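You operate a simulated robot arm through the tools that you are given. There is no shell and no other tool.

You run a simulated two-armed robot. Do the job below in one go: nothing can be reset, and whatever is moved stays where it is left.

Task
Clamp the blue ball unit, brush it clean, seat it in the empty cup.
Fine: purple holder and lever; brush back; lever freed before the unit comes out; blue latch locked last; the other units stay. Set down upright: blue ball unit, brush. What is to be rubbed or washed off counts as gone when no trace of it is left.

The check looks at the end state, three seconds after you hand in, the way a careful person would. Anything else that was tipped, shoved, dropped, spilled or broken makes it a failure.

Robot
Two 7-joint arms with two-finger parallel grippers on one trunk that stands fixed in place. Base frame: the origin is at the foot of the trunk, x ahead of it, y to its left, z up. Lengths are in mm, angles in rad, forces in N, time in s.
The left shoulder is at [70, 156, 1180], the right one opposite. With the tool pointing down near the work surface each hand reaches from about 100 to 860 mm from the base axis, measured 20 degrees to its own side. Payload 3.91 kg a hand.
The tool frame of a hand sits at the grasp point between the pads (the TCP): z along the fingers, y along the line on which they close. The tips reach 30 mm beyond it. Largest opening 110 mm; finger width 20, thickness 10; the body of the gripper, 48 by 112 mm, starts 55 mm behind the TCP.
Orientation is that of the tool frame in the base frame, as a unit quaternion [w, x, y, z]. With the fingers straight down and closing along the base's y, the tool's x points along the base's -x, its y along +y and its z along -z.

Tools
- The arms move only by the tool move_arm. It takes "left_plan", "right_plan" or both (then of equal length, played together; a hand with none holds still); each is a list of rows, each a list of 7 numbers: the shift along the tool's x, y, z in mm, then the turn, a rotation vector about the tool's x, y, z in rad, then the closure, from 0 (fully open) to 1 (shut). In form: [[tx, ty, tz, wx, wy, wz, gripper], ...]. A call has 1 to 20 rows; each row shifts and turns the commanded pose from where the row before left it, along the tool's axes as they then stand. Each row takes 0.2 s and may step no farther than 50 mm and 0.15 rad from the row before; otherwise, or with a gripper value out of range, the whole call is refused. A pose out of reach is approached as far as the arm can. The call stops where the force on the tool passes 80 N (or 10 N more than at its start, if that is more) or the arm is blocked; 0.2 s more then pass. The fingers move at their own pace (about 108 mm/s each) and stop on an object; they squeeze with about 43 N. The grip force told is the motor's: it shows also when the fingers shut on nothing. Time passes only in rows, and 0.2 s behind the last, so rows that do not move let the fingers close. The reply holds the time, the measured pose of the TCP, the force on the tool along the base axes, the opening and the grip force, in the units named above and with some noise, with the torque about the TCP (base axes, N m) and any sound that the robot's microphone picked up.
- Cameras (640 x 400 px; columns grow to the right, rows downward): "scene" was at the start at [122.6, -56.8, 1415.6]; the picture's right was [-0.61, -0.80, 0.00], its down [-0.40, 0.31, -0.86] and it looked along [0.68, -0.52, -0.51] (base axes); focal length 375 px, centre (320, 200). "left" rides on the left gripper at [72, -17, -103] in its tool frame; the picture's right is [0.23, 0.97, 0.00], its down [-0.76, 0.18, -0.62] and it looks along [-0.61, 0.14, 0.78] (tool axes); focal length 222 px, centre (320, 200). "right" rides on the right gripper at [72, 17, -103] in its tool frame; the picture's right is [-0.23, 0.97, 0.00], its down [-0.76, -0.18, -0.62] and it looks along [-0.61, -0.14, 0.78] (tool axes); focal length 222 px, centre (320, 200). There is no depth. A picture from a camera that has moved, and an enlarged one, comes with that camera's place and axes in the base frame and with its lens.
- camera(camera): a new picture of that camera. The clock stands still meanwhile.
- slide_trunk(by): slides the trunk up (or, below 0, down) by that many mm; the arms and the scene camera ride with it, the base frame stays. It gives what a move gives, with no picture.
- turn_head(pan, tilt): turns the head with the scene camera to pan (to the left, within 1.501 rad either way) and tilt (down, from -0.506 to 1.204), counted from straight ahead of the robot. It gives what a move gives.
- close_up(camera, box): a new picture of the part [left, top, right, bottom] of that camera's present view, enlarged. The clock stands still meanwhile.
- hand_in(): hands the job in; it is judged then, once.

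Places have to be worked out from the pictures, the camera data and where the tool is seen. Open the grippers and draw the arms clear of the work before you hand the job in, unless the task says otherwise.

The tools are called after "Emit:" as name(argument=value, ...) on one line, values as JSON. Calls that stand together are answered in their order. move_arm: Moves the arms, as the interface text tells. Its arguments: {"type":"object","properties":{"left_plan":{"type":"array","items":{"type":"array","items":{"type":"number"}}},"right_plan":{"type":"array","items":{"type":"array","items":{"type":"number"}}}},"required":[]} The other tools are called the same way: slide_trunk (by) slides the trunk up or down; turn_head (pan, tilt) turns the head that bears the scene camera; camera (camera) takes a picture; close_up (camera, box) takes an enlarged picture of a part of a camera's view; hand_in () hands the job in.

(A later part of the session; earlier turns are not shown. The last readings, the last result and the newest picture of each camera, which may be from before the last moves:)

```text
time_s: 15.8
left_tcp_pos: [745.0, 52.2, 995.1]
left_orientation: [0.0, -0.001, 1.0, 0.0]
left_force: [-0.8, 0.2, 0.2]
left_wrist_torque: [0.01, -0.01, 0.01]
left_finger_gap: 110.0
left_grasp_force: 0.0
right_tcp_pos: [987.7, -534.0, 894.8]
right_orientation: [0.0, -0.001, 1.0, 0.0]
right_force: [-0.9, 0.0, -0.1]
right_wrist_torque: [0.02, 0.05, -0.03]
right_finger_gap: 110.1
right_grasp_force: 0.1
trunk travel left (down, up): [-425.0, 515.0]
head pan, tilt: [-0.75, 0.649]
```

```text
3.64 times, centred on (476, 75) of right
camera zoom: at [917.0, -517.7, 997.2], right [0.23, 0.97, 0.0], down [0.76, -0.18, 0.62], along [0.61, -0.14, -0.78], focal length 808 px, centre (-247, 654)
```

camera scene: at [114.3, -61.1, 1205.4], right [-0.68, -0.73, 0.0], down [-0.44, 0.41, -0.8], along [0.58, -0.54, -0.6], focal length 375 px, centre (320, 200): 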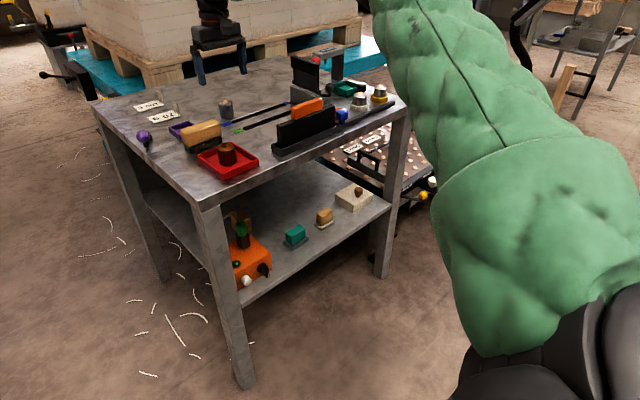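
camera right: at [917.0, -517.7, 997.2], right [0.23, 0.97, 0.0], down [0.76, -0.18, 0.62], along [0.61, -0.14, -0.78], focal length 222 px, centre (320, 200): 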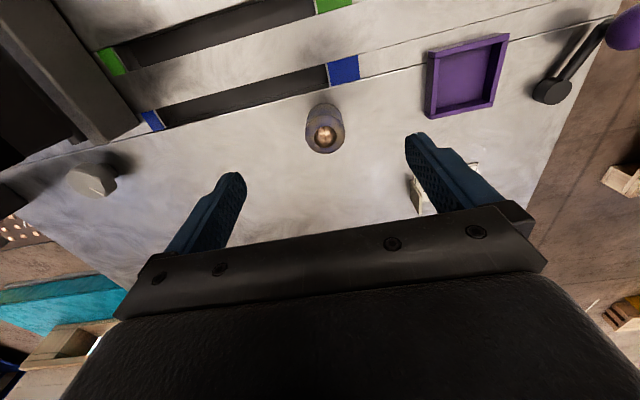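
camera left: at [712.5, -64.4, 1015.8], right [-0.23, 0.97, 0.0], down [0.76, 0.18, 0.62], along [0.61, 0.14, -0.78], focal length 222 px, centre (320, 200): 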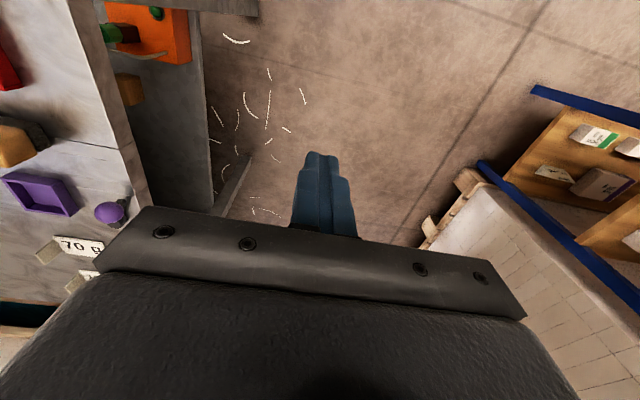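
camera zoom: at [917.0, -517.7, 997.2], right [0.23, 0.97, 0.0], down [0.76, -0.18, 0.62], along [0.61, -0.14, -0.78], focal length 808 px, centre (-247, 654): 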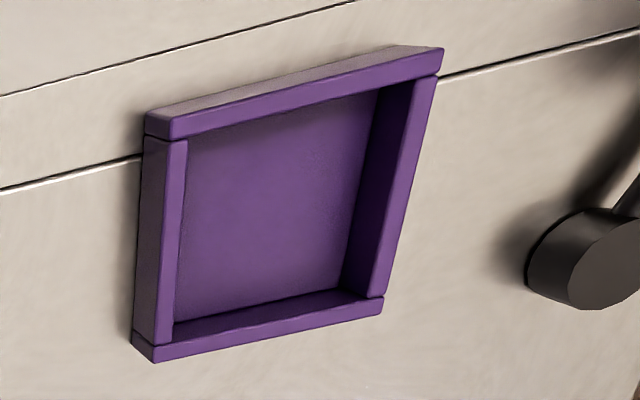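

Refined: unit centre (1000,-532.4), tray centre (988,-400), both consistent with table z≈757. I align the right hand over the unit and lower the trunk 85 so the open fingers straddle its upper half.

Emit:
move_arm(right_plan=[[-12.3, 1.6, 0, 0, 0, 0, 0], [0, 0, 0, 0, 0, 0, 0]])

Emit:
slide_trunk(by=-85)

Emit:
camera(camera="right")

```text
time_s: 16.4
left_tcp_pos: [745.2, 50.8, 995.1]
left_orientation: [0.0, -0.001, 1.0, 0.0]
left_force: [-0.9, 0.1, 0.7]
left_wrist_torque: [0.03, 0.0, 0.0]
left_finger_gap: 110.0
left_grasp_force: 0.0
right_tcp_pos: [999.0, -532.4, 893.8]
right_orientation: [0.001, -0.001, 1.0, 0.0]
right_force: [-1.2, 0.5, -0.9]
right_wrist_torque: [-0.03, 0.01, 0.0]
right_finger_gap: 110.1
right_grasp_force: 0.0
trunk travel left (down, up): [-425.0, 515.0]
head pan, tilt: [-0.75, 0.649]
```

```text
time_s: 17.6
left_tcp_pos: [745.0, 51.3, 911.0]
left_orientation: [0.0, -0.001, 1.0, -0.001]
left_force: [-0.2, -0.1, -0.5]
left_wrist_torque: [-0.02, -0.01, 0.0]
left_finger_gap: 109.9
left_grasp_force: 0.1
right_tcp_pos: [1000.1, -532.0, 808.9]
right_orientation: [0.0, 0.0, 1.0, 0.0]
right_force: [0.2, 1.0, -0.5]
right_wrist_torque: [0.0, -0.01, 0.04]
right_finger_gap: 109.9
right_grasp_force: 0.0
trunk travel left (down, up): [-340.0, 600.0]
head pan, tilt: [-0.75, 0.649]
```

```text
taken
camera right: at [928.5, -515.7, 912.8], right [0.23, 0.97, 0.0], down [0.76, -0.18, 0.62], along [0.61, -0.14, -0.78], focal length 222 px, centre (320, 200)
```

right: 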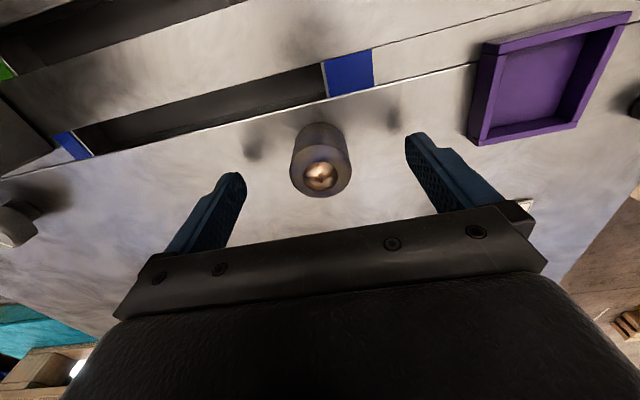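

The unit is centred between the fingers at z≈809 (tips ≈779, unit top ≈796). I close on it and hold.

Emit:
move_arm(right_plan=[[0, 0, 0, 0, 0, 0, 0.5], [0, 0, 0, 0, 0, 0, 0.6], [0, 0, 0, 0, 0, 0, 1], [0, 0, 0, 0, 0, 0, 1], [0, 0, 0, 0, 0, 0, 1]])

Emit:
camera(camera="right")

```text
time_s: 18.8
left_tcp_pos: [744.6, 51.5, 909.5]
left_orientation: [0.0, 0.0, 1.0, 0.0]
left_force: [0.6, 0.4, -0.9]
left_wrist_torque: [0.02, -0.01, 0.02]
left_finger_gap: 110.3
left_grasp_force: 0.0
right_tcp_pos: [999.9, -532.4, 809.0]
right_orientation: [0.0, -0.001, 1.0, 0.0]
right_force: [0.0, 0.7, 0.1]
right_wrist_torque: [0.03, -0.02, 0.0]
right_finger_gap: 36.8
right_grasp_force: 42.9
trunk travel left (down, up): [-340.0, 600.0]
head pan, tilt: [-0.75, 0.649]
```

```text
taken
camera right: at [928.8, -515.7, 912.2], right [0.23, 0.97, 0.0], down [0.76, -0.18, 0.62], along [0.61, -0.14, -0.78], focal length 222 px, centre (320, 200)
```

right: 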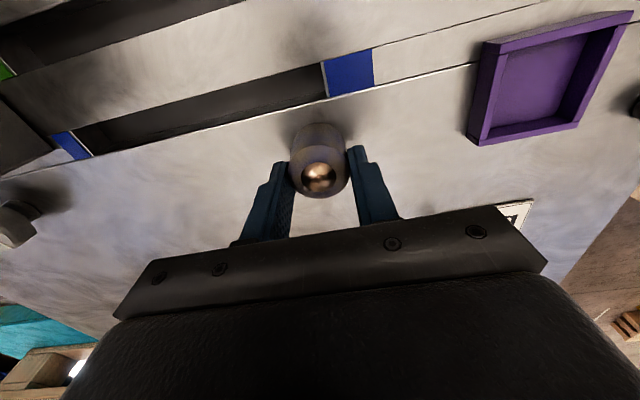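

Gripped (36.8 mm). I lift 50 mm and carry it over the purple tray.

Emit:
move_arm(right_plan=[[0, 0, -10, 0, 0, 0, 1], [0, 0, -20, 0, 0, 0, 1], [0, 0, -20, 0, 0, 0, 1], [2, 22, 0, 0, 0, 0, 1], [2, 22, 0, 0, 0, 0, 1], [2, 22, 0, 0, 0, 0, 1], [2, 22, 0, 0, 0, 0, 1], [2, 22, 0, 0, 0, 0, 1], [2, 22, 0, 0, 0, 0, 1], [0, 0, 0, 0, 0, 0, 1], [0, 0, 0, 0, 0, 0, 1]])

Emit:
camera(camera="right")

Emit:
close_up(camera="right", box=[240, 60, 400, 200])

```text
time_s: 21.2
left_tcp_pos: [744.3, 50.7, 909.2]
left_orientation: [-0.001, 0.0, 1.0, 0.001]
left_force: [-0.8, -0.4, 0.1]
left_wrist_torque: [-0.01, -0.01, 0.03]
left_finger_gap: 110.2
left_grasp_force: 0.1
right_tcp_pos: [987.1, -400.5, 859.1]
right_orientation: [0.0, -0.002, 1.0, 0.0]
right_force: [0.1, 1.2, -1.7]
right_wrist_torque: [-0.01, 0.01, -0.02]
right_finger_gap: 36.7
right_grasp_force: 42.9
trunk travel left (down, up): [-340.0, 600.0]
head pan, tilt: [-0.75, 0.649]
```

```text
taken
camera right: at [916.2, -384.2, 962.9], right [0.23, 0.97, 0.0], down [0.76, -0.18, 0.62], along [0.61, -0.14, -0.78], focal length 222 px, centre (320, 200)
```

right: 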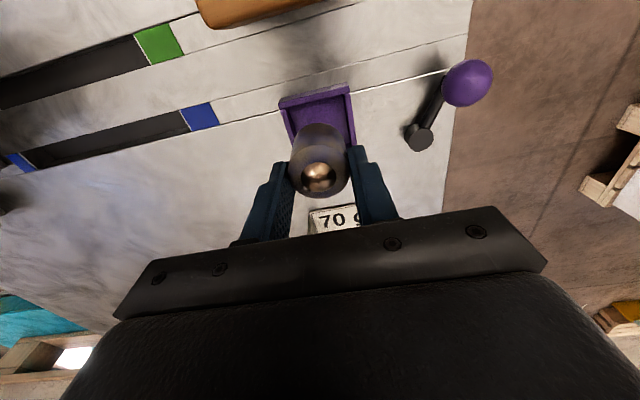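

```text
2.86 times, centred on (320, 130) of right
camera zoom: at [916.2, -384.2, 962.9], right [0.23, 0.97, 0.0], down [0.76, -0.18, 0.62], along [0.61, -0.14, -0.78], focal length 635 px, centre (320, 400)
```

zoom: 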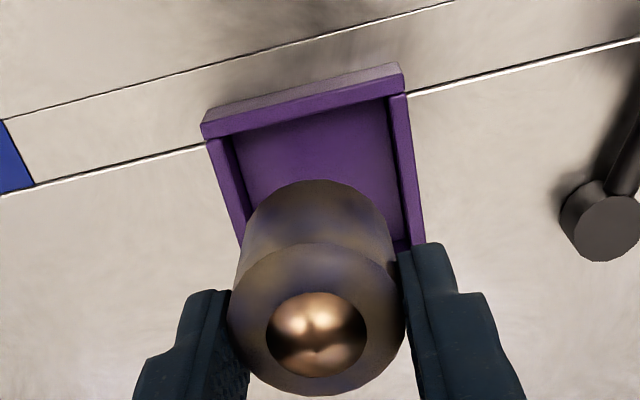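

Unit is centred over the tray within ~1 mm (tray centre ≈ (987.5,-400)). I lower 42 mm, then feel for the floor in small steps.

Emit:
move_arm(right_plan=[[0, 0.8, 15, 0, 0, 0, 1], [0, 0, 15, 0, 0, 0, 1], [0, 0, 8, 0, 0, 0, 1], [0, 0, 4, 0, 0, 0, 1], [0, 0, 0, 0, 0, 0, 1]])

Emit:
close_up(camera="right", box=[240, 80, 400, 200])

Emit:
move_arm(right_plan=[[0, 0, 1, 0, 0, 0, 1], [0, 0, 1, 0, 0, 0, 1]])

```text
time_s: 22.4
left_tcp_pos: [745.6, 51.1, 910.3]
left_orientation: [0.0, 0.0, 1.0, 0.0]
left_force: [0.3, -0.3, 0.4]
left_wrist_torque: [0.03, 0.0, 0.05]
left_finger_gap: 110.2
left_grasp_force: 0.1
right_tcp_pos: [987.6, -401.4, 816.5]
right_orientation: [0.0, -0.001, 1.0, -0.001]
right_force: [-1.1, 0.3, -2.2]
right_wrist_torque: [0.0, -0.05, 0.01]
right_finger_gap: 36.9
right_grasp_force: 43.0
trunk travel left (down, up): [-340.0, 600.0]
head pan, tilt: [-0.75, 0.649]
```

```text
3.33 times, centred on (320, 140) of right
camera zoom: at [916.3, -383.4, 919.9], right [0.23, 0.97, 0.0], down [0.76, -0.18, 0.62], along [0.61, -0.14, -0.78], focal length 740 px, centre (320, 400)
```

zoom: 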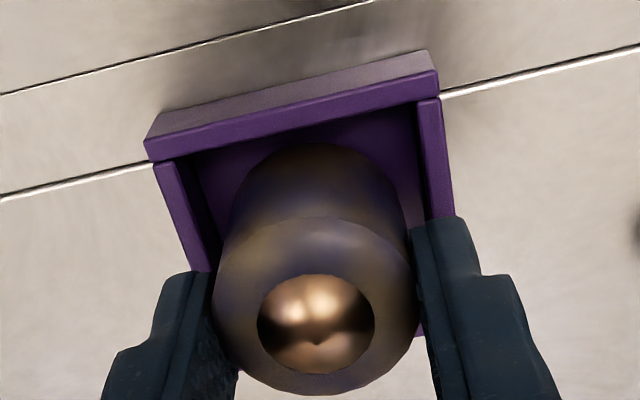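

```text
time_s: 23.0
left_tcp_pos: [745.6, 51.6, 909.3]
left_orientation: [-0.001, -0.001, 1.0, -0.001]
left_force: [0.3, 0.6, -1.0]
left_wrist_torque: [0.0, -0.06, 0.0]
left_finger_gap: 110.2
left_grasp_force: 0.1
right_tcp_pos: [988.6, -400.3, 814.4]
right_orientation: [0.0, -0.001, 1.0, -0.001]
right_force: [-1.0, 0.3, -1.7]
right_wrist_torque: [-0.01, 0.03, 0.02]
right_finger_gap: 36.5
right_grasp_force: 42.7
trunk travel left (down, up): [-340.0, 600.0]
head pan, tilt: [-0.75, 0.649]
```

Well inside the walls. Continue down in 1 mm steps watching force.

Emit:
move_arm(right_plan=[[0, 0, 1, 0, 0, 0, 1], [0, 0, 0, 0, 0, 0, 1]])

Emit:
move_arm(right_plan=[[0, 0, 1, 0, 0, 0, 1], [0, 0, 0, 0, 0, 0, 1]])

Emit:
move_arm(right_plan=[[0, 0, 1, 0, 0, 0, 1], [0, 0, 0, 0, 0, 0, 1]])

```text
time_s: 23.6
left_tcp_pos: [744.5, 52.1, 909.8]
left_orientation: [0.0, 0.0, 1.0, -0.001]
left_force: [-0.4, 0.0, -0.2]
left_wrist_torque: [0.01, -0.02, 0.0]
left_finger_gap: 110.0
left_grasp_force: 0.1
right_tcp_pos: [988.3, -399.6, 812.4]
right_orientation: [0.0, -0.002, 1.0, 0.0]
right_force: [0.1, 0.2, -2.0]
right_wrist_torque: [-0.01, 0.01, 0.01]
right_finger_gap: 36.5
right_grasp_force: 43.1
trunk travel left (down, up): [-340.0, 600.0]
head pan, tilt: [-0.75, 0.649]
```

```text
time_s: 24.2
left_tcp_pos: [746.3, 51.1, 909.5]
left_orientation: [-0.001, -0.001, 1.0, 0.0]
left_force: [-0.1, 0.3, 0.6]
left_wrist_torque: [0.0, -0.01, 0.0]
left_finger_gap: 110.1
left_grasp_force: 0.0
right_tcp_pos: [988.9, -401.1, 813.9]
right_orientation: [0.0, -0.001, 1.0, 0.001]
right_force: [0.2, -1.2, -0.2]
right_wrist_torque: [-0.06, 0.03, 0.0]
right_finger_gap: 36.8
right_grasp_force: 43.0
trunk travel left (down, up): [-340.0, 600.0]
head pan, tilt: [-0.75, 0.649]
```

```text
time_s: 24.8
left_tcp_pos: [745.4, 52.6, 911.2]
left_orientation: [0.0, -0.001, 1.0, 0.0]
left_force: [0.7, -0.8, 0.3]
left_wrist_torque: [-0.02, 0.0, 0.0]
left_finger_gap: 110.1
left_grasp_force: 0.1
right_tcp_pos: [988.5, -399.9, 813.4]
right_orientation: [0.001, 0.0, 1.0, 0.001]
right_force: [3.3, 0.0, 7.2]
right_wrist_torque: [-0.1, -0.04, 0.02]
right_finger_gap: 36.6
right_grasp_force: 43.5
trunk travel left (down, up): [-340.0, 600.0]
head pan, tilt: [-0.75, 0.649]
```

Contact (Fz≈+7 N, TCP 813): the unit stands on the tray floor (~761). I release and rise.

Emit:
move_arm(right_plan=[[0, 0, -0.5, 0, 0, 0, 1], [0, 0, 0, 0, 0, 0, 0.5], [0, 0, 0, 0, 0, 0, 0.2], [0, 0, 0, 0, 0, 0, 0], [0, 0, -20, 0, 0, 0, 0], [0, 0, -40, 0, 0, 0, 0], [0, 0, -40, 0, 0, 0, 0], [0, 0, 0, 0, 0, 0, 0]])

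Emit:
camera(camera="right")

Emit:
close_up(camera="right", box=[260, 60, 500, 210])

```text
time_s: 26.6
left_tcp_pos: [745.9, 51.1, 909.1]
left_orientation: [-0.001, 0.0, 1.0, 0.0]
left_force: [0.5, 0.3, 0.3]
left_wrist_torque: [0.03, 0.0, 0.03]
left_finger_gap: 110.1
left_grasp_force: 0.2
right_tcp_pos: [988.5, -398.9, 911.3]
right_orientation: [0.0, 0.0, 1.0, -0.001]
right_force: [-0.5, -1.3, -1.3]
right_wrist_torque: [0.01, 0.01, 0.01]
right_finger_gap: 110.0
right_grasp_force: 0.1
trunk travel left (down, up): [-340.0, 600.0]
head pan, tilt: [-0.75, 0.649]
```

```text
taken
camera right: at [917.4, -382.5, 1014.5], right [0.23, 0.97, 0.0], down [0.76, -0.18, 0.62], along [0.61, -0.14, -0.78], focal length 222 px, centre (320, 200)
```

right: 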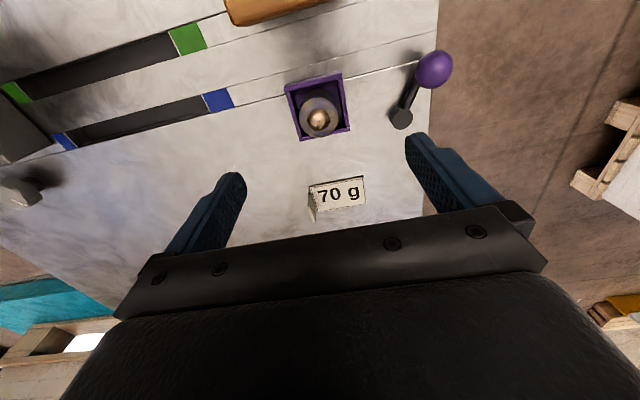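

```text
2.67 times, centred on (380, 135) of right
camera zoom: at [917.4, -382.5, 1014.5], right [0.23, 0.97, 0.0], down [0.76, -0.18, 0.62], along [0.61, -0.14, -0.78], focal length 592 px, centre (160, 373)
```

zoom: 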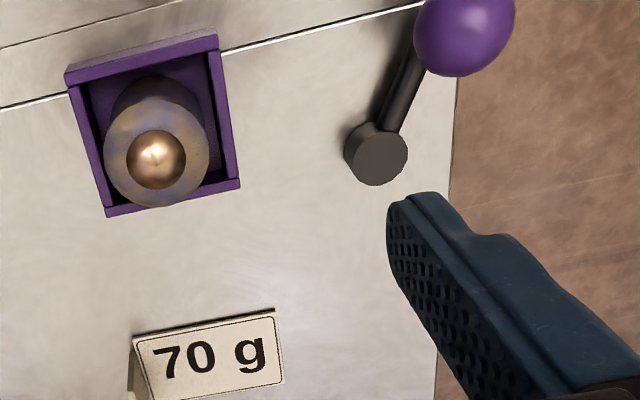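

The unit stands in the tray. The lever: pivot post ≈(1015,-316), ball ≈(973,-295,794), ~47 mm arm. I move the right hand above the ball, with its closing axis turned tangential to the lever's swing.

Emit:
move_arm(right_plan=[[5, 26, 0, 0, 0, 0, 0.3], [5, 26, 0, 0, 0, 0, 0.3], [5, 26, 0, 0, 0, 0, 0.4], [0.5, 26, 0, 0, 0, 0, 0.4], [0, 0, 0, 0, 0, 0.118, 0.4], [0, 0, 0, 0, 0, 0.118, 0.4], [0, 0, 0, 0, 0, 0.118, 0.4], [0, 0, 0, 0, 0, 0.117, 0.4], [0, 0, 0, 0, 0, 0, 0.4]])

Emit:
camera(camera="right")

Emit:
camera(camera="scene")

```text
time_s: 28.6
left_tcp_pos: [744.6, 51.4, 908.8]
left_orientation: [0.0, -0.001, 1.0, -0.001]
left_force: [0.3, -0.4, 0.3]
left_wrist_torque: [-0.03, 0.0, -0.03]
left_finger_gap: 109.9
left_grasp_force: 0.0
right_tcp_pos: [963.3, -300.2, 911.3]
right_orientation: [0.0, 0.233, 0.972, 0.001]
right_force: [-0.3, -0.2, -0.4]
right_wrist_torque: [0.0, 0.01, 0.0]
right_finger_gap: 66.2
right_grasp_force: 0.1
right hand out of reach, approached as far as the arm can: row 4
trunk travel left (down, up): [-340.0, 600.0]
head pan, tilt: [-0.75, 0.649]
```

```text
taken
camera right: at [905.8, -252.5, 1014.9], right [0.64, 0.76, 0.0], down [0.6, -0.5, 0.62], along [0.48, -0.4, -0.78], focal length 222 px, centre (320, 200)
```

right: 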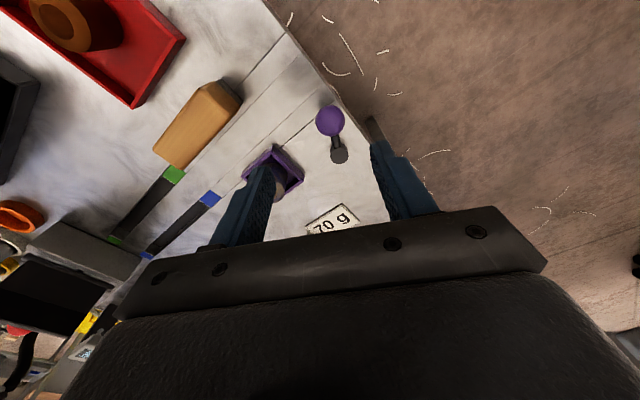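

```text
taken
camera scene: at [114.5, -61.0, 1120.2], right [-0.68, -0.73, 0.0], down [-0.44, 0.41, -0.8], along [0.58, -0.54, -0.6], focal length 375 px, centre (320, 200)
```

scene: 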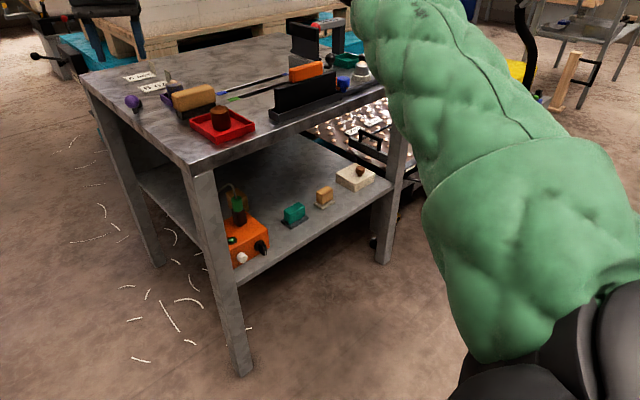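

The command was clamped slightly short, at (963,-300). From this view the ball is at ≈(971,-294,794). I try the remaining offset while lowering to 860.

Emit:
move_arm(right_plan=[[0, 0, 25, 0, 0, 0, 0.4], [0, 0, 25, 0, 0, 0, 0.4], [-4.3, 8.6, 0, 0, 0, 0, 0.4], [0, 0, 0, 0, 0, 0, 0.4]])

Emit:
camera(camera="right")

```text
time_s: 29.6
left_tcp_pos: [745.0, 53.0, 909.5]
left_orientation: [0.0, 0.0, 1.0, 0.0]
left_force: [-0.9, 0.3, 0.2]
left_wrist_torque: [0.01, -0.04, -0.02]
left_finger_gap: 109.9
left_grasp_force: 0.0
right_tcp_pos: [962.5, -297.8, 862.4]
right_orientation: [0.0, 0.232, 0.973, 0.0]
right_force: [0.0, 0.5, 0.8]
right_wrist_torque: [0.01, 0.01, -0.01]
right_finger_gap: 66.0
right_grasp_force: 0.0
right hand out of reach, approached as far as the arm can: row 3
trunk travel left (down, up): [-340.0, 600.0]
head pan, tilt: [-0.75, 0.649]
```

```text
taken
camera right: at [905.5, -250.4, 966.1], right [0.64, 0.77, 0.0], down [0.6, -0.5, 0.62], along [0.48, -0.4, -0.78], focal length 222 px, centre (320, 200)
```

right: 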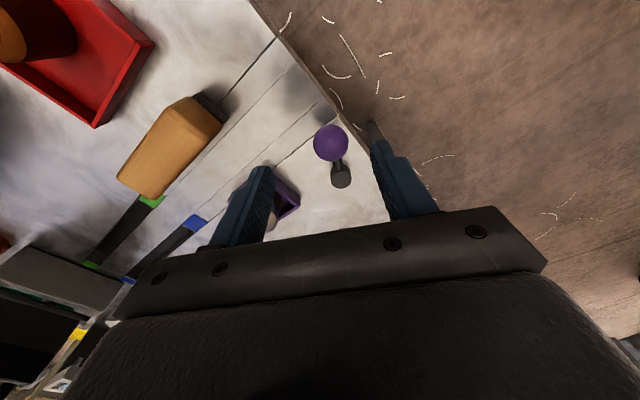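

The right hand lacks ~10 mm forward here with the tool vertical; tilting the fingers forward gains reach. I tilt 25° forward about the TCP, then shift to over the ball at (971,-294).

Emit:
move_arm(right_plan=[[0, 0, 0, -0.066, -0.129, 0, 0.4], [0, 0, 0, -0.066, -0.129, 0, 0.4], [0, 0, 0, -0.066, -0.129, 0, 0.4], [0, 0, 0, 0, 0, 0, 0.4]])

```text
time_s: 30.6
left_tcp_pos: [744.5, 52.3, 909.6]
left_orientation: [-0.001, -0.001, 1.0, 0.0]
left_force: [0.5, 0.2, -0.1]
left_wrist_torque: [0.03, 0.01, -0.02]
left_finger_gap: 110.0
left_grasp_force: 0.0
right_tcp_pos: [962.2, -298.0, 861.6]
right_orientation: [0.209, 0.227, 0.95, 0.051]
right_force: [-0.4, -0.7, 0.7]
right_wrist_torque: [0.03, -0.01, 0.0]
right_finger_gap: 65.9
right_grasp_force: 0.0
trunk travel left (down, up): [-340.0, 600.0]
head pan, tilt: [-0.75, 0.649]
```

Orientation is as intended. I shift over the ball and lower to TCP ≈(966,-294.5,805).

Emit:
move_arm(right_plan=[[-1.5, 4.7, 1.6, 0, 0, 0, 0.4], [7, -3.6, 17.1, 0, 0, 0, 0.4], [7, -3.6, 17.1, 0, 0, 0, 0.4], [0, 0, 0, 0, 0, 0, 0.4]])

Emit:
camera(camera="right")

Emit:
close_up(camera="scene", box=[80, 60, 208, 140])

```text
time_s: 31.6
left_tcp_pos: [745.5, 51.5, 910.2]
left_orientation: [0.0, -0.001, 1.0, -0.001]
left_force: [-0.4, 0.3, -0.6]
left_wrist_torque: [0.01, -0.05, 0.03]
left_finger_gap: 110.0
left_grasp_force: 0.0
right_tcp_pos: [966.3, -294.4, 822.5]
right_orientation: [0.209, 0.228, 0.95, 0.052]
right_force: [0.1, 0.2, -0.3]
right_wrist_torque: [-0.01, -0.03, 0.0]
right_finger_gap: 66.2
right_grasp_force: 0.0
trunk travel left (down, up): [-340.0, 600.0]
head pan, tilt: [-0.75, 0.649]
```

```text
taken
camera right: at [871.9, -247.4, 893.3], right [0.58, 0.77, 0.27], down [0.28, -0.5, 0.82], along [0.76, -0.4, -0.51], focal length 222 px, centre (320, 200)
```

right: 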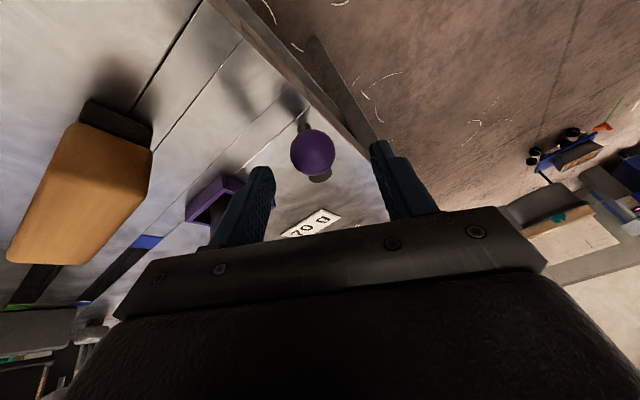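

```text
5.00 times, centred on (144, 100) of scene
camera zoom: at [114.3, -61.0, 1120.3], right [-0.68, -0.73, 0.0], down [-0.44, 0.41, -0.8], along [0.58, -0.54, -0.6], focal length 1877 px, centre (1200, 700)
```

zoom: 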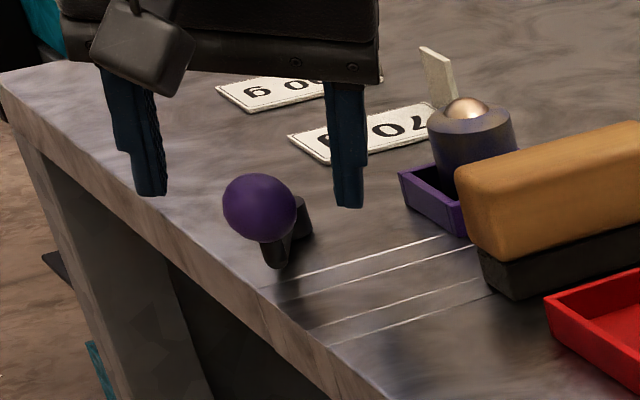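

Ball (971,-295,795) lies between the fingers. I lower the last 17 mm and close gently on it.

Emit:
move_arm(right_plan=[[6.6, -3.3, 15.9, 0, 0, 0, 0.4], [0, 0, 0, 0, 0, 0, 0.6], [0, 0, 0, 0, 0, 0, 1], [0, 0, 0, 0, 0, 0, 1]])

Emit:
camera(camera="right")

```text
time_s: 32.6
left_tcp_pos: [745.0, 51.3, 910.8]
left_orientation: [0.0, -0.001, 1.0, 0.0]
left_force: [0.4, -0.5, 0.2]
left_wrist_torque: [0.0, -0.01, 0.02]
left_finger_gap: 110.0
left_grasp_force: 0.0
right_tcp_pos: [966.4, -296.7, 807.1]
right_orientation: [0.21, 0.229, 0.949, 0.051]
right_force: [-0.5, 0.6, 0.9]
right_wrist_torque: [0.07, 0.03, 0.01]
right_finger_gap: 29.2
right_grasp_force: 44.8
trunk travel left (down, up): [-340.0, 600.0]
head pan, tilt: [-0.75, 0.649]
```

```text
taken
camera right: at [872.2, -247.2, 876.4], right [0.58, 0.77, 0.27], down [0.28, -0.5, 0.82], along [0.76, -0.4, -0.51], focal length 222 px, centre (320, 200)
```

right: 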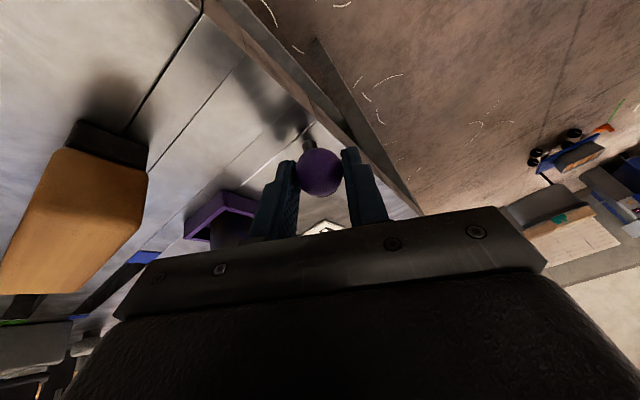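

Ball gripped (29 mm). I test the swing direction: 8 mm tangentially toward the tray side.

Emit:
move_arm(right_plan=[[-0.1, -2.6, -0.5, 0, 0, 0, 1], [-0.1, -2.6, -0.5, 0, 0, 0, 1], [-0.1, -2.6, -0.5, 0, 0, 0, 1], [0, 0, 0, 0, 0, 0, 1]])

```text
time_s: 33.6
left_tcp_pos: [745.2, 53.1, 910.4]
left_orientation: [0.0, -0.001, 1.0, 0.0]
left_force: [0.6, 0.1, 0.7]
left_wrist_torque: [-0.02, 0.02, 0.03]
left_finger_gap: 110.1
left_grasp_force: 0.2
right_tcp_pos: [962.5, -301.4, 805.9]
right_orientation: [0.21, 0.227, 0.95, 0.051]
right_force: [-1.1, 13.2, -1.6]
right_wrist_torque: [0.27, 0.51, 0.6]
right_finger_gap: 29.6
right_grasp_force: 45.0
trunk travel left (down, up): [-340.0, 600.0]
head pan, tilt: [-0.75, 0.649]
```

Resistance of 13 N. I return and test the other direction for comparison.

Emit:
move_arm(right_plan=[[0.1, 2.6, 0.5, 0, 0, 0, 1], [0.1, 2.6, 0.5, 0, 0, 0, 1], [0.1, 2.6, 0.5, 0, 0, 0, 1], [0, 0, 0, 0, 0, 0, 1]])

Emit:
move_arm(right_plan=[[0.1, 2.6, 0.5, 0, 0, 0, 1], [0.1, 2.6, 0.5, 0, 0, 0, 1], [0.1, 2.6, 0.5, 0, 0, 0, 1], [0, 0, 0, 0, 0, 0, 1]])

Emit:
camera(camera="right")

```text
time_s: 34.6
left_tcp_pos: [745.4, 51.1, 911.0]
left_orientation: [0.0, -0.002, 1.0, 0.0]
left_force: [0.4, -0.7, -0.5]
left_wrist_torque: [0.0, 0.02, 0.0]
left_finger_gap: 110.1
left_grasp_force: 0.0
right_tcp_pos: [966.6, -294.6, 805.5]
right_orientation: [0.21, 0.227, 0.95, 0.052]
right_force: [-11.8, -4.8, -7.1]
right_wrist_torque: [-0.16, -0.2, -0.39]
right_finger_gap: 29.0
right_grasp_force: 45.1
trunk travel left (down, up): [-340.0, 600.0]
head pan, tilt: [-0.75, 0.649]
```

```text
time_s: 35.6
left_tcp_pos: [742.9, 54.6, 913.5]
left_orientation: [0.002, -0.003, 1.0, 0.0]
left_force: [0.3, 0.6, 0.0]
left_wrist_torque: [0.04, 0.04, -0.03]
left_finger_gap: 109.9
left_grasp_force: 0.0
right_tcp_pos: [967.6, -294.6, 806.8]
right_orientation: [0.207, 0.232, 0.949, 0.046]
right_force: [-54.5, -50.5, 9.9]
right_wrist_torque: [-1.0, 1.04, -0.38]
right_finger_gap: 29.5
right_grasp_force: 44.8
trunk travel left (down, up): [-340.0, 600.0]
head pan, tilt: [-0.75, 0.649]
stopped in row 4 (right hand): the force on the tool passed its limit at 83 N (the readings are from after the stop); the commanded pose is now the measured one
```

```text
taken
camera right: at [875.0, -245.7, 876.6], right [0.59, 0.76, 0.26], down [0.28, -0.5, 0.82], along [0.75, -0.41, -0.51], focal length 222 px, centre (320, 200)
```

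right: 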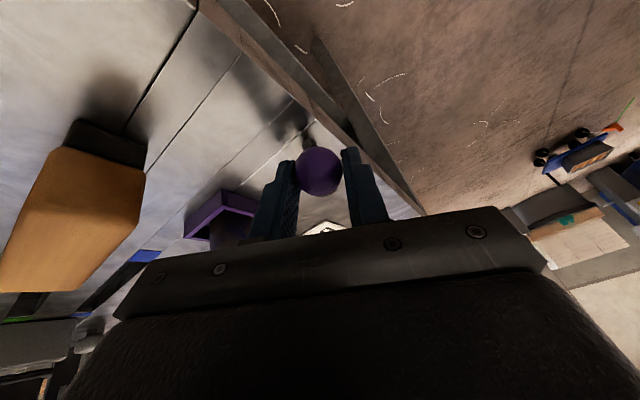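

There is a hard stop toward +y, so the lever swings toward the tray. I swing it rigidly about the post (identical rows of 0.13 rad), first three rows.

Emit:
move_arm(right_plan=[[-1.06, -6.49, -0.87, -0.0483, 0.0238, -0.118, 1], [-1.06, -6.49, -0.87, -0.0483, 0.0238, -0.118, 1], [-1.06, -6.49, -0.87, -0.0483, 0.0238, -0.118, 1], [0, 0, 0, 0, 0, 0, 1]])

Emit:
camera(camera="right")

```text
time_s: 36.6
left_tcp_pos: [745.7, 52.8, 910.0]
left_orientation: [0.0, -0.001, 1.0, 0.0]
left_force: [0.7, 0.1, -0.2]
left_wrist_torque: [-0.01, -0.03, -0.01]
left_finger_gap: 110.1
left_grasp_force: 0.0
right_tcp_pos: [966.6, -308.9, 805.0]
right_orientation: [0.194, 0.041, 0.976, 0.088]
right_force: [-10.5, 17.3, -4.7]
right_wrist_torque: [0.3, 0.59, 0.68]
right_finger_gap: 29.8
right_grasp_force: 44.9
trunk travel left (down, up): [-340.0, 600.0]
head pan, tilt: [-0.75, 0.649]
```

```text
taken
camera right: at [861.0, -299.7, 876.0], right [0.25, 0.93, 0.27], down [0.45, -0.36, 0.82], along [0.86, -0.09, -0.51], focal length 222 px, centre (320, 200)
```

right: 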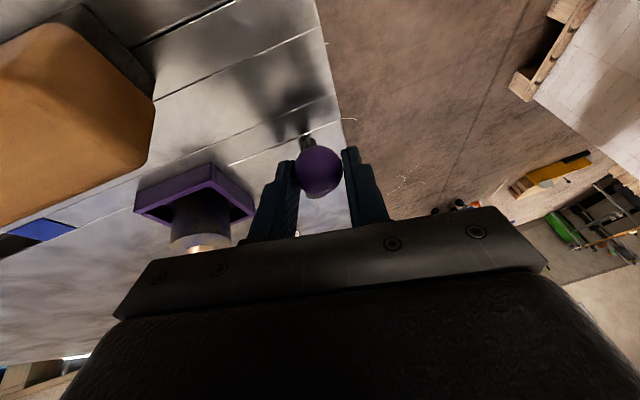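

The ball follows with ~20 N resistance. I continue the swing.

Emit:
move_arm(right_plan=[[-1.06, -6.49, -0.87, -0.0483, 0.0238, -0.118, 1], [-1.06, -6.49, -0.87, -0.0483, 0.0238, -0.118, 1], [-1.06, -6.49, -0.87, -0.0483, 0.0238, -0.118, 1], [0, 0, 0, 0, 0, 0, 1]])

Emit:
camera(camera="right")

Emit:
close_up(camera="scene", box=[80, 60, 208, 140])

```text
time_s: 37.6
left_tcp_pos: [744.5, 52.9, 911.1]
left_orientation: [0.001, -0.001, 1.0, 0.0]
left_force: [0.4, -0.2, 0.2]
left_wrist_torque: [-0.03, 0.03, 0.03]
left_finger_gap: 110.1
left_grasp_force: 0.1
right_tcp_pos: [969.2, -329.3, 805.8]
right_orientation: [0.175, -0.149, 0.965, 0.124]
right_force: [-31.7, -10.1, -0.5]
right_wrist_torque: [-0.27, 0.5, 0.01]
right_finger_gap: 29.3
right_grasp_force: 45.0
trunk travel left (down, up): [-340.0, 600.0]
head pan, tilt: [-0.75, 0.649]
```

```text
taken
camera right: at [868.3, -361.9, 875.9], right [-0.12, 0.96, 0.27], down [0.55, -0.16, 0.82], along [0.83, 0.24, -0.51], focal length 222 px, centre (320, 200)
```

right: 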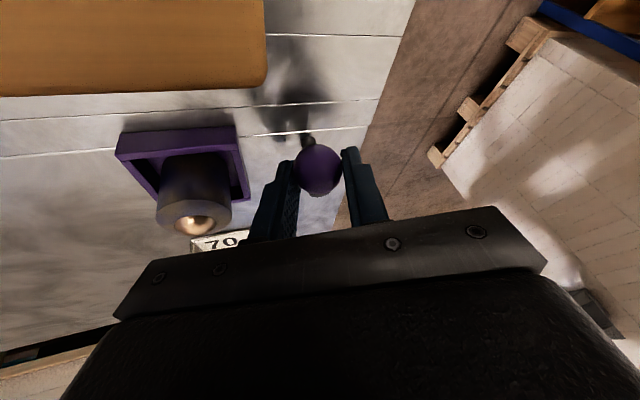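

```text
5.00 times, centred on (144, 100) of scene
camera zoom: at [112.6, -61.9, 1120.4], right [-0.68, -0.73, 0.0], down [-0.44, 0.41, -0.8], along [0.58, -0.54, -0.6], focal length 1877 px, centre (1200, 700)
```

zoom: 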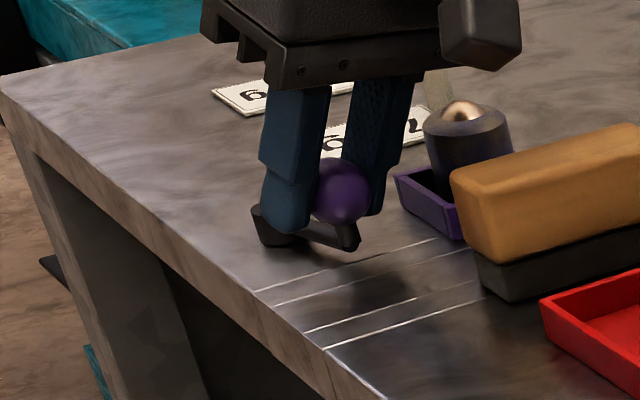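

The lever has turned ~43°, and the force is now mainly radial (my radius is a few mm small). I ease outward 4 mm and continue with a corrected arc.

Emit:
move_arm(right_plan=[[3.65, -0.1, -1.5, 0, 0, 0, 1], [0, 0, 0, 0, 0, 0, 1]])

Emit:
move_arm(right_plan=[[-0.75, -6.79, -1.09, -0.0488, 0.0243, -0.118, 1], [-0.75, -6.79, -1.09, -0.0488, 0.0243, -0.118, 1], [0, 0, 0, 0, 0, 0, 1]])

Emit:
close_up(camera="scene", box=[80, 60, 208, 140])

```text
time_s: 38.2
left_tcp_pos: [746.2, 54.0, 909.8]
left_orientation: [-0.001, -0.002, 1.0, 0.0]
left_force: [0.1, -0.5, -0.4]
left_wrist_torque: [0.0, 0.01, 0.0]
left_finger_gap: 109.7
left_grasp_force: 0.1
right_tcp_pos: [968.9, -329.4, 806.0]
right_orientation: [0.176, -0.148, 0.965, 0.122]
right_force: [11.6, -9.8, 4.6]
right_wrist_torque: [0.05, -0.86, -0.57]
right_finger_gap: 29.6
right_grasp_force: 45.4
trunk travel left (down, up): [-340.0, 600.0]
head pan, tilt: [-0.75, 0.649]
```

```text
time_s: 39.0
left_tcp_pos: [745.5, 54.9, 911.0]
left_orientation: [0.0, -0.002, 1.0, -0.001]
left_force: [-0.6, 0.5, 0.2]
left_wrist_torque: [-0.05, 0.01, -0.02]
left_finger_gap: 109.9
left_grasp_force: 0.2
right_tcp_pos: [972.8, -337.8, 806.0]
right_orientation: [0.157, -0.275, 0.937, 0.146]
right_force: [-5.9, 20.3, 3.6]
right_wrist_torque: [0.73, -0.32, -0.03]
right_finger_gap: 29.0
right_grasp_force: 45.1
trunk travel left (down, up): [-340.0, 600.0]
head pan, tilt: [-0.75, 0.649]
```

```text
5.00 times, centred on (144, 100) of scene
camera zoom: at [113.7, -59.5, 1120.4], right [-0.68, -0.73, 0.0], down [-0.44, 0.41, -0.8], along [0.58, -0.54, -0.6], focal length 1877 px, centre (1200, 700)
```

zoom: 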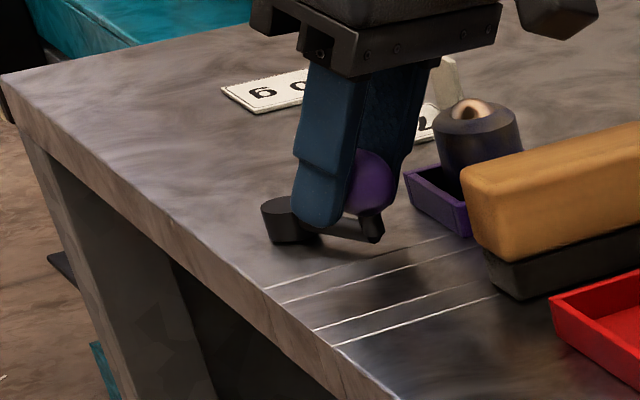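

Continuing; resistance is steady ~20 N (lever friction).

Emit:
move_arm(right_plan=[[-0.75, -6.79, -1.09, -0.0488, 0.0243, -0.118, 1], [-0.75, -6.79, -1.09, -0.0488, 0.0243, -0.118, 1], [0, 0, 0, 0, 0, 0, 1]])

Emit:
camera(camera="right")

Emit:
close_up(camera="scene", box=[80, 60, 208, 140])

```text
time_s: 39.5
left_tcp_pos: [744.6, 52.1, 910.4]
left_orientation: [0.0, 0.0, 1.0, -0.001]
left_force: [0.3, 0.1, 0.1]
left_wrist_torque: [0.04, -0.03, -0.01]
left_finger_gap: 110.1
left_grasp_force: 0.0
right_tcp_pos: [973.7, -336.9, 806.3]
right_orientation: [0.142, -0.352, 0.911, 0.163]
right_force: [-7.2, 46.2, 6.4]
right_wrist_torque: [0.51, 0.64, -0.24]
right_finger_gap: 29.2
right_grasp_force: 45.2
trunk travel left (down, up): [-340.0, 600.0]
head pan, tilt: [-0.75, 0.649]
stopped in row 2 (right hand): the force on the tool passed its limit at 91 N (the readings are from after the stop); the commanded pose is now the measured one
```

```text
taken
camera right: at [896.6, -408.3, 876.4], right [-0.51, 0.82, 0.28], down [0.58, 0.08, 0.81], along [0.64, 0.57, -0.51], focal length 222 px, centre (320, 200)
```

right: 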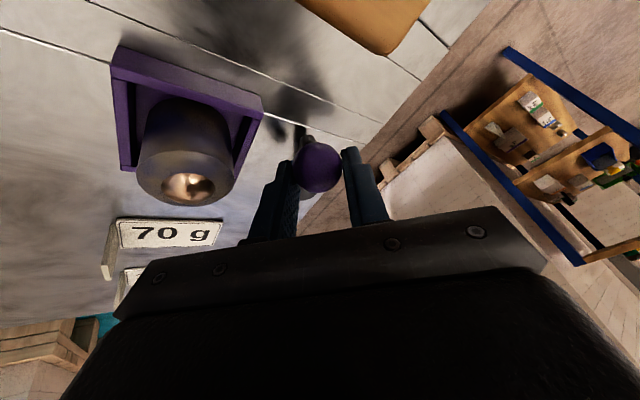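

```text
5.00 times, centred on (144, 100) of scene
camera zoom: at [113.9, -59.6, 1120.6], right [-0.68, -0.73, 0.0], down [-0.44, 0.41, -0.8], along [0.58, -0.54, -0.6], focal length 1877 px, centre (1200, 700)
```

zoom: 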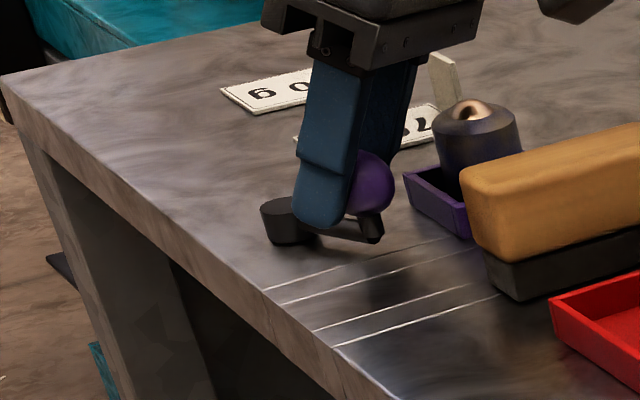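

The lever hit its end stop after ~55–60° (force limit, ball stationary). I open around the ball and rise straight up, then look at where it stays.

Emit:
move_arm(right_plan=[[0, 0, 0, 0, 0, 0, 0.8], [0, 0, 0, 0, 0, 0, 0.5], [0, 0, 0, 0, 0, 0, 0.5], [-7.5, 3.9, -18.1, 0, 0, 0, 0.5], [-7.5, 3.9, -18.1, 0, 0, 0, 0.5], [-7.5, 3.9, -18.1, 0, 0, 0, 0.5], [-7.5, 3.9, -18.1, 0, 0, 0, 0.5], [0, 0, 0, 0, 0, 0, 0.5]])

Emit:
camera(camera="right")

Emit:
close_up(camera="scene", box=[80, 60, 208, 140])

```text
time_s: 41.3
left_tcp_pos: [747.3, 52.6, 909.2]
left_orientation: [0.001, -0.001, 1.0, 0.0]
left_force: [1.2, 0.1, 0.5]
left_wrist_torque: [-0.02, 0.01, -0.01]
left_finger_gap: 110.0
left_grasp_force: 0.1
right_tcp_pos: [975.9, -341.4, 882.5]
right_orientation: [0.141, -0.348, 0.913, 0.16]
right_force: [0.1, -0.3, -1.0]
right_wrist_torque: [0.0, -0.01, -0.04]
right_finger_gap: 55.1
right_grasp_force: 0.0
trunk travel left (down, up): [-340.0, 600.0]
head pan, tilt: [-0.75, 0.649]
```

```text
taken
camera right: at [898.5, -412.8, 952.4], right [-0.5, 0.82, 0.27], down [0.58, 0.08, 0.81], along [0.65, 0.56, -0.51], focal length 222 px, centre (320, 200)
```

right: 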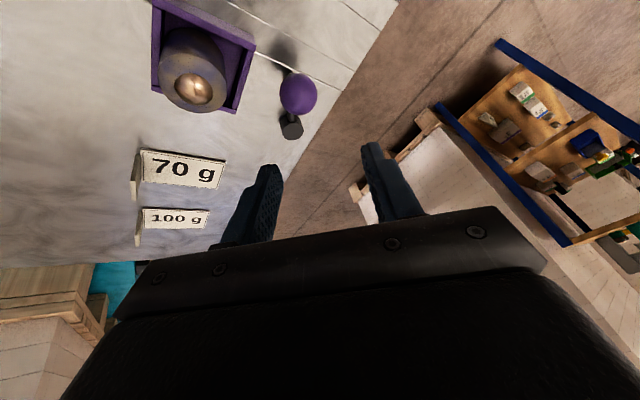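

```text
5.00 times, centred on (144, 100) of scene
camera zoom: at [114.6, -61.1, 1120.2], right [-0.68, -0.73, 0.0], down [-0.44, 0.41, -0.8], along [0.58, -0.54, -0.61], focal length 1877 px, centre (1200, 700)
```

zoom: 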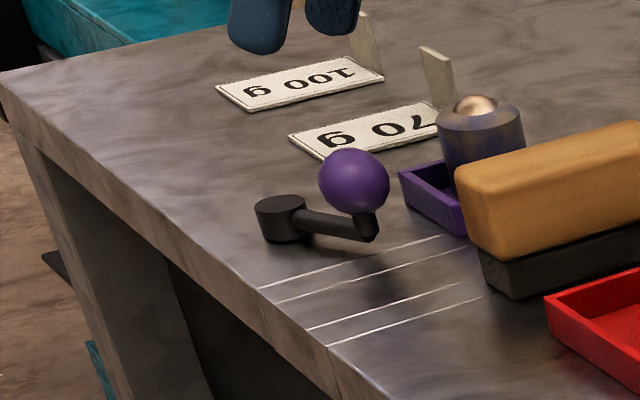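

The lever stays over (ball ≈(975,-338), ~52° from its rest). To verify it's truly at its end stop, I straighten the hand to vertical/neutral and will press the ball with closed fingers from its trailing side.

Emit:
move_arm(right_plan=[[0, 0, 0, 0.069, 0.128, 0, 0.8], [0, 0, 0, 0.069, 0.128, 0, 1], [0, 0, 0, 0.069, 0.128, 0, 1], [0, 0, 0, 0, 0, 0.14, 1], [0, 0, 0, 0, 0, 0.14, 1], [0, 0, 0, 0, 0, 0.14, 1], [0, 0, 0, 0, 0, 0.14, 1], [0, 0, 0, 0, 0, 0.14, 1], [0, 0, 0, 0, 0, 0.065, 1], [0, 0, 0, 0, 0, 0, 1]])

```text
time_s: 43.5
left_tcp_pos: [746.2, 51.6, 908.7]
left_orientation: [0.0, -0.001, 1.0, 0.0]
left_force: [-0.3, 1.0, 0.0]
left_wrist_torque: [0.0, 0.0, -0.02]
left_finger_gap: 109.9
left_grasp_force: 0.0
right_tcp_pos: [975.2, -342.4, 882.0]
right_orientation: [0.001, 0.019, 1.0, -0.003]
right_force: [-0.8, 0.6, 0.0]
right_wrist_torque: [-0.01, 0.01, 0.01]
right_finger_gap: 0.0
right_grasp_force: 37.7
trunk travel left (down, up): [-340.0, 600.0]
head pan, tilt: [-0.75, 0.649]
```

Hand is vertical and neutral. I move to the ball's trailing (+y) side and lower to z≈815.

Emit:
move_arm(right_plan=[[7.5, 17, 0, 0, 0, -0.038, 1], [7.5, 17, 0, 0, 0, 0, 1], [0, 0, 35, 0, 0, 0, 1], [0, 0, 32, 0, 0, 0, 1], [0, 0, 0, 0, 0, 0, 1]])

Emit:
close_up(camera="right", box=[200, 60, 440, 210])

Emit:
close_up(camera="scene", box=[80, 60, 208, 140])

```text
time_s: 44.7
left_tcp_pos: [746.3, 52.2, 909.8]
left_orientation: [0.0, -0.001, 1.0, 0.0]
left_force: [-0.6, -0.8, -0.6]
left_wrist_torque: [0.0, -0.02, 0.02]
left_finger_gap: 109.9
left_grasp_force: 0.1
right_tcp_pos: [960.0, -308.6, 815.8]
right_orientation: [0.002, 0.0, 1.0, -0.004]
right_force: [0.0, 0.3, 0.4]
right_wrist_torque: [0.01, -0.01, 0.02]
right_finger_gap: 0.0
right_grasp_force: 37.2
trunk travel left (down, up): [-340.0, 600.0]
head pan, tilt: [-0.75, 0.649]
```

```text
2.67 times, centred on (320, 135) of right
camera zoom: at [889.0, -290.3, 918.8], right [0.23, 0.97, -0.01], down [0.76, -0.17, 0.63], along [0.61, -0.15, -0.78], focal length 592 px, centre (320, 373)
```

zoom: 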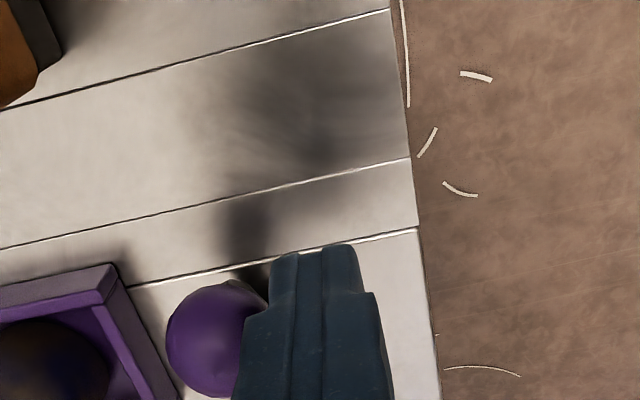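

```text
5.00 times, centred on (144, 100) of scene
camera zoom: at [114.4, -61.0, 1120.3], right [-0.68, -0.73, 0.0], down [-0.44, 0.41, -0.8], along [0.58, -0.54, -0.6], focal length 1877 px, centre (1200, 700)
```

zoom: 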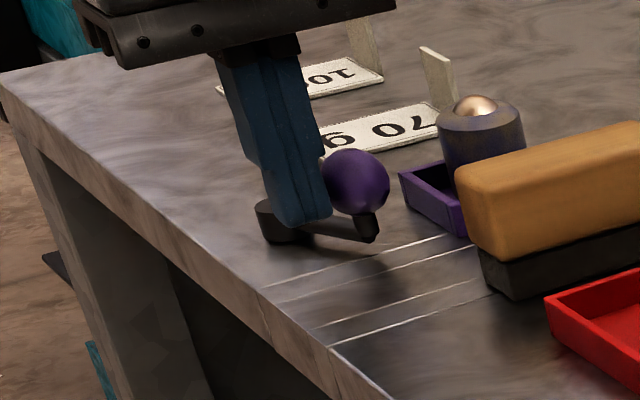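

Fingers are just at the ball's +y side. I push along the swing direction in 3 mm steps.

Emit:
move_arm(right_plan=[[-1.36, -2.67, 0, 0, 0, 0, 1], [-1.36, -2.67, 0, 0, 0, 0, 1], [-1.36, -2.67, 0, 0, 0, 0, 1], [-1.36, -2.67, 0, 0, 0, 0, 1], [0, 0, 0, 0, 0, 0, 1]])

Emit:
close_up(camera="scene", box=[80, 60, 208, 140])

```text
time_s: 45.9
left_tcp_pos: [745.4, 55.5, 910.2]
left_orientation: [-0.001, -0.002, 1.0, -0.002]
left_force: [0.2, -0.2, -0.1]
left_wrist_torque: [0.0, 0.0, 0.02]
left_finger_gap: 110.1
left_grasp_force: 0.0
right_tcp_pos: [964.8, -312.7, 816.0]
right_orientation: [0.0, -0.003, 1.0, -0.004]
right_force: [-34.3, 61.5, -12.7]
right_wrist_torque: [1.51, 0.88, 0.03]
right_finger_gap: 0.1
right_grasp_force: 37.2
trunk travel left (down, up): [-340.0, 600.0]
head pan, tilt: [-0.75, 0.649]
```

```text
5.00 times, centred on (144, 100) of scene
camera zoom: at [113.4, -57.1, 1120.3], right [-0.68, -0.73, 0.0], down [-0.44, 0.41, -0.8], along [0.58, -0.54, -0.6], focal length 1877 px, centre (1200, 700)
```

zoom: 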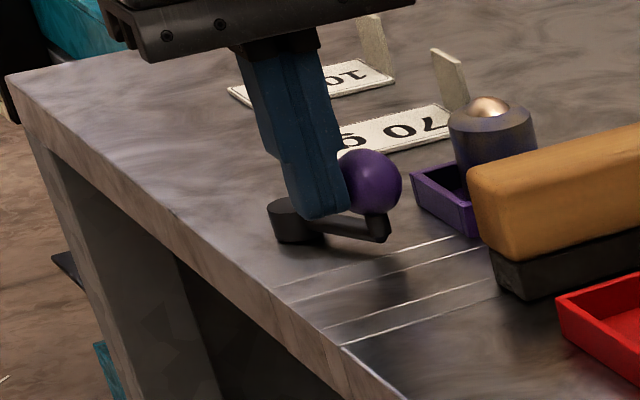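

The ball didn't move at ~70 N: the lever is at its end stop (clamped). I back off, rise, and head toward a viewing position over the brush.

Emit:
move_arm(right_plan=[[1.36, 2.67, 0, 0, 0, 0, 1], [1.36, 2.67, 0, 0, 0, 0, 1], [1.36, 2.67, 0, 0, 0, 0, 1], [1.36, 2.67, 0, 0, 0, 0, 1], [0, 0, -40, 0, 0, 0, 0.8], [0, 0, -40, 0, 0, 0, 0.5], [0, 0, -40, 0, 0, 0, 0], [20, -25, 0, 0, 0, 0, 0], [20, -25, 0, 0, 0, 0, 0], [20, -25, 0, 0, 0, 0, 0], [10, -20, 0, 0, 0, 0, 0], [0, 0, 0, 0, 0, 0, 0]])

Emit:
camera(camera="right")

Emit:
close_up(camera="right", box=[240, 60, 480, 210])

```text
time_s: 48.5
left_tcp_pos: [745.4, 51.1, 909.2]
left_orientation: [0.0, 0.0, 1.0, 0.001]
left_force: [0.3, 0.9, 0.2]
left_wrist_torque: [-0.02, 0.0, 0.0]
left_finger_gap: 110.0
left_grasp_force: 0.0
right_tcp_pos: [890.6, -403.6, 934.7]
right_orientation: [0.0, -0.001, 1.0, -0.004]
right_force: [0.4, -0.2, -0.5]
right_wrist_torque: [-0.02, 0.0, -0.02]
right_finger_gap: 109.9
right_grasp_force: 0.1
trunk travel left (down, up): [-340.0, 600.0]
head pan, tilt: [-0.75, 0.649]
```

```text
taken
camera right: at [819.5, -386.5, 1037.9], right [0.23, 0.97, -0.01], down [0.76, -0.17, 0.62], along [0.61, -0.15, -0.78], focal length 222 px, centre (320, 200)
```

right: 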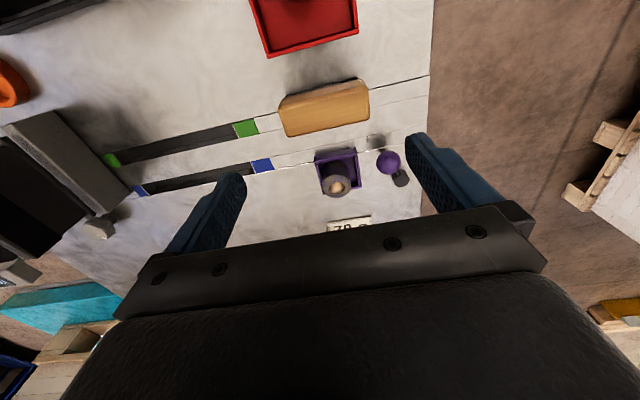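

```text
2.67 times, centred on (360, 135) of right
camera zoom: at [819.5, -386.5, 1037.9], right [0.23, 0.97, -0.01], down [0.76, -0.17, 0.62], along [0.61, -0.15, -0.78], focal length 592 px, centre (213, 373)
```

zoom: 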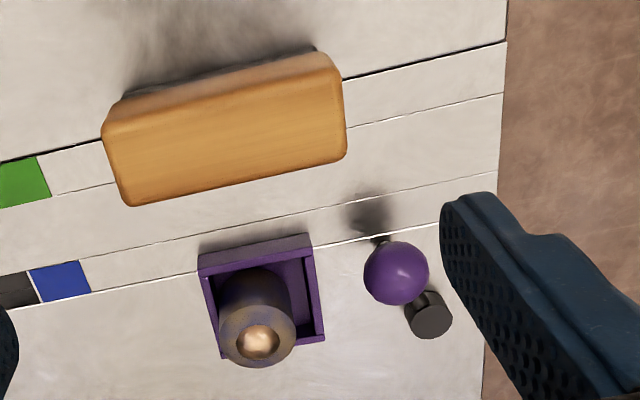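

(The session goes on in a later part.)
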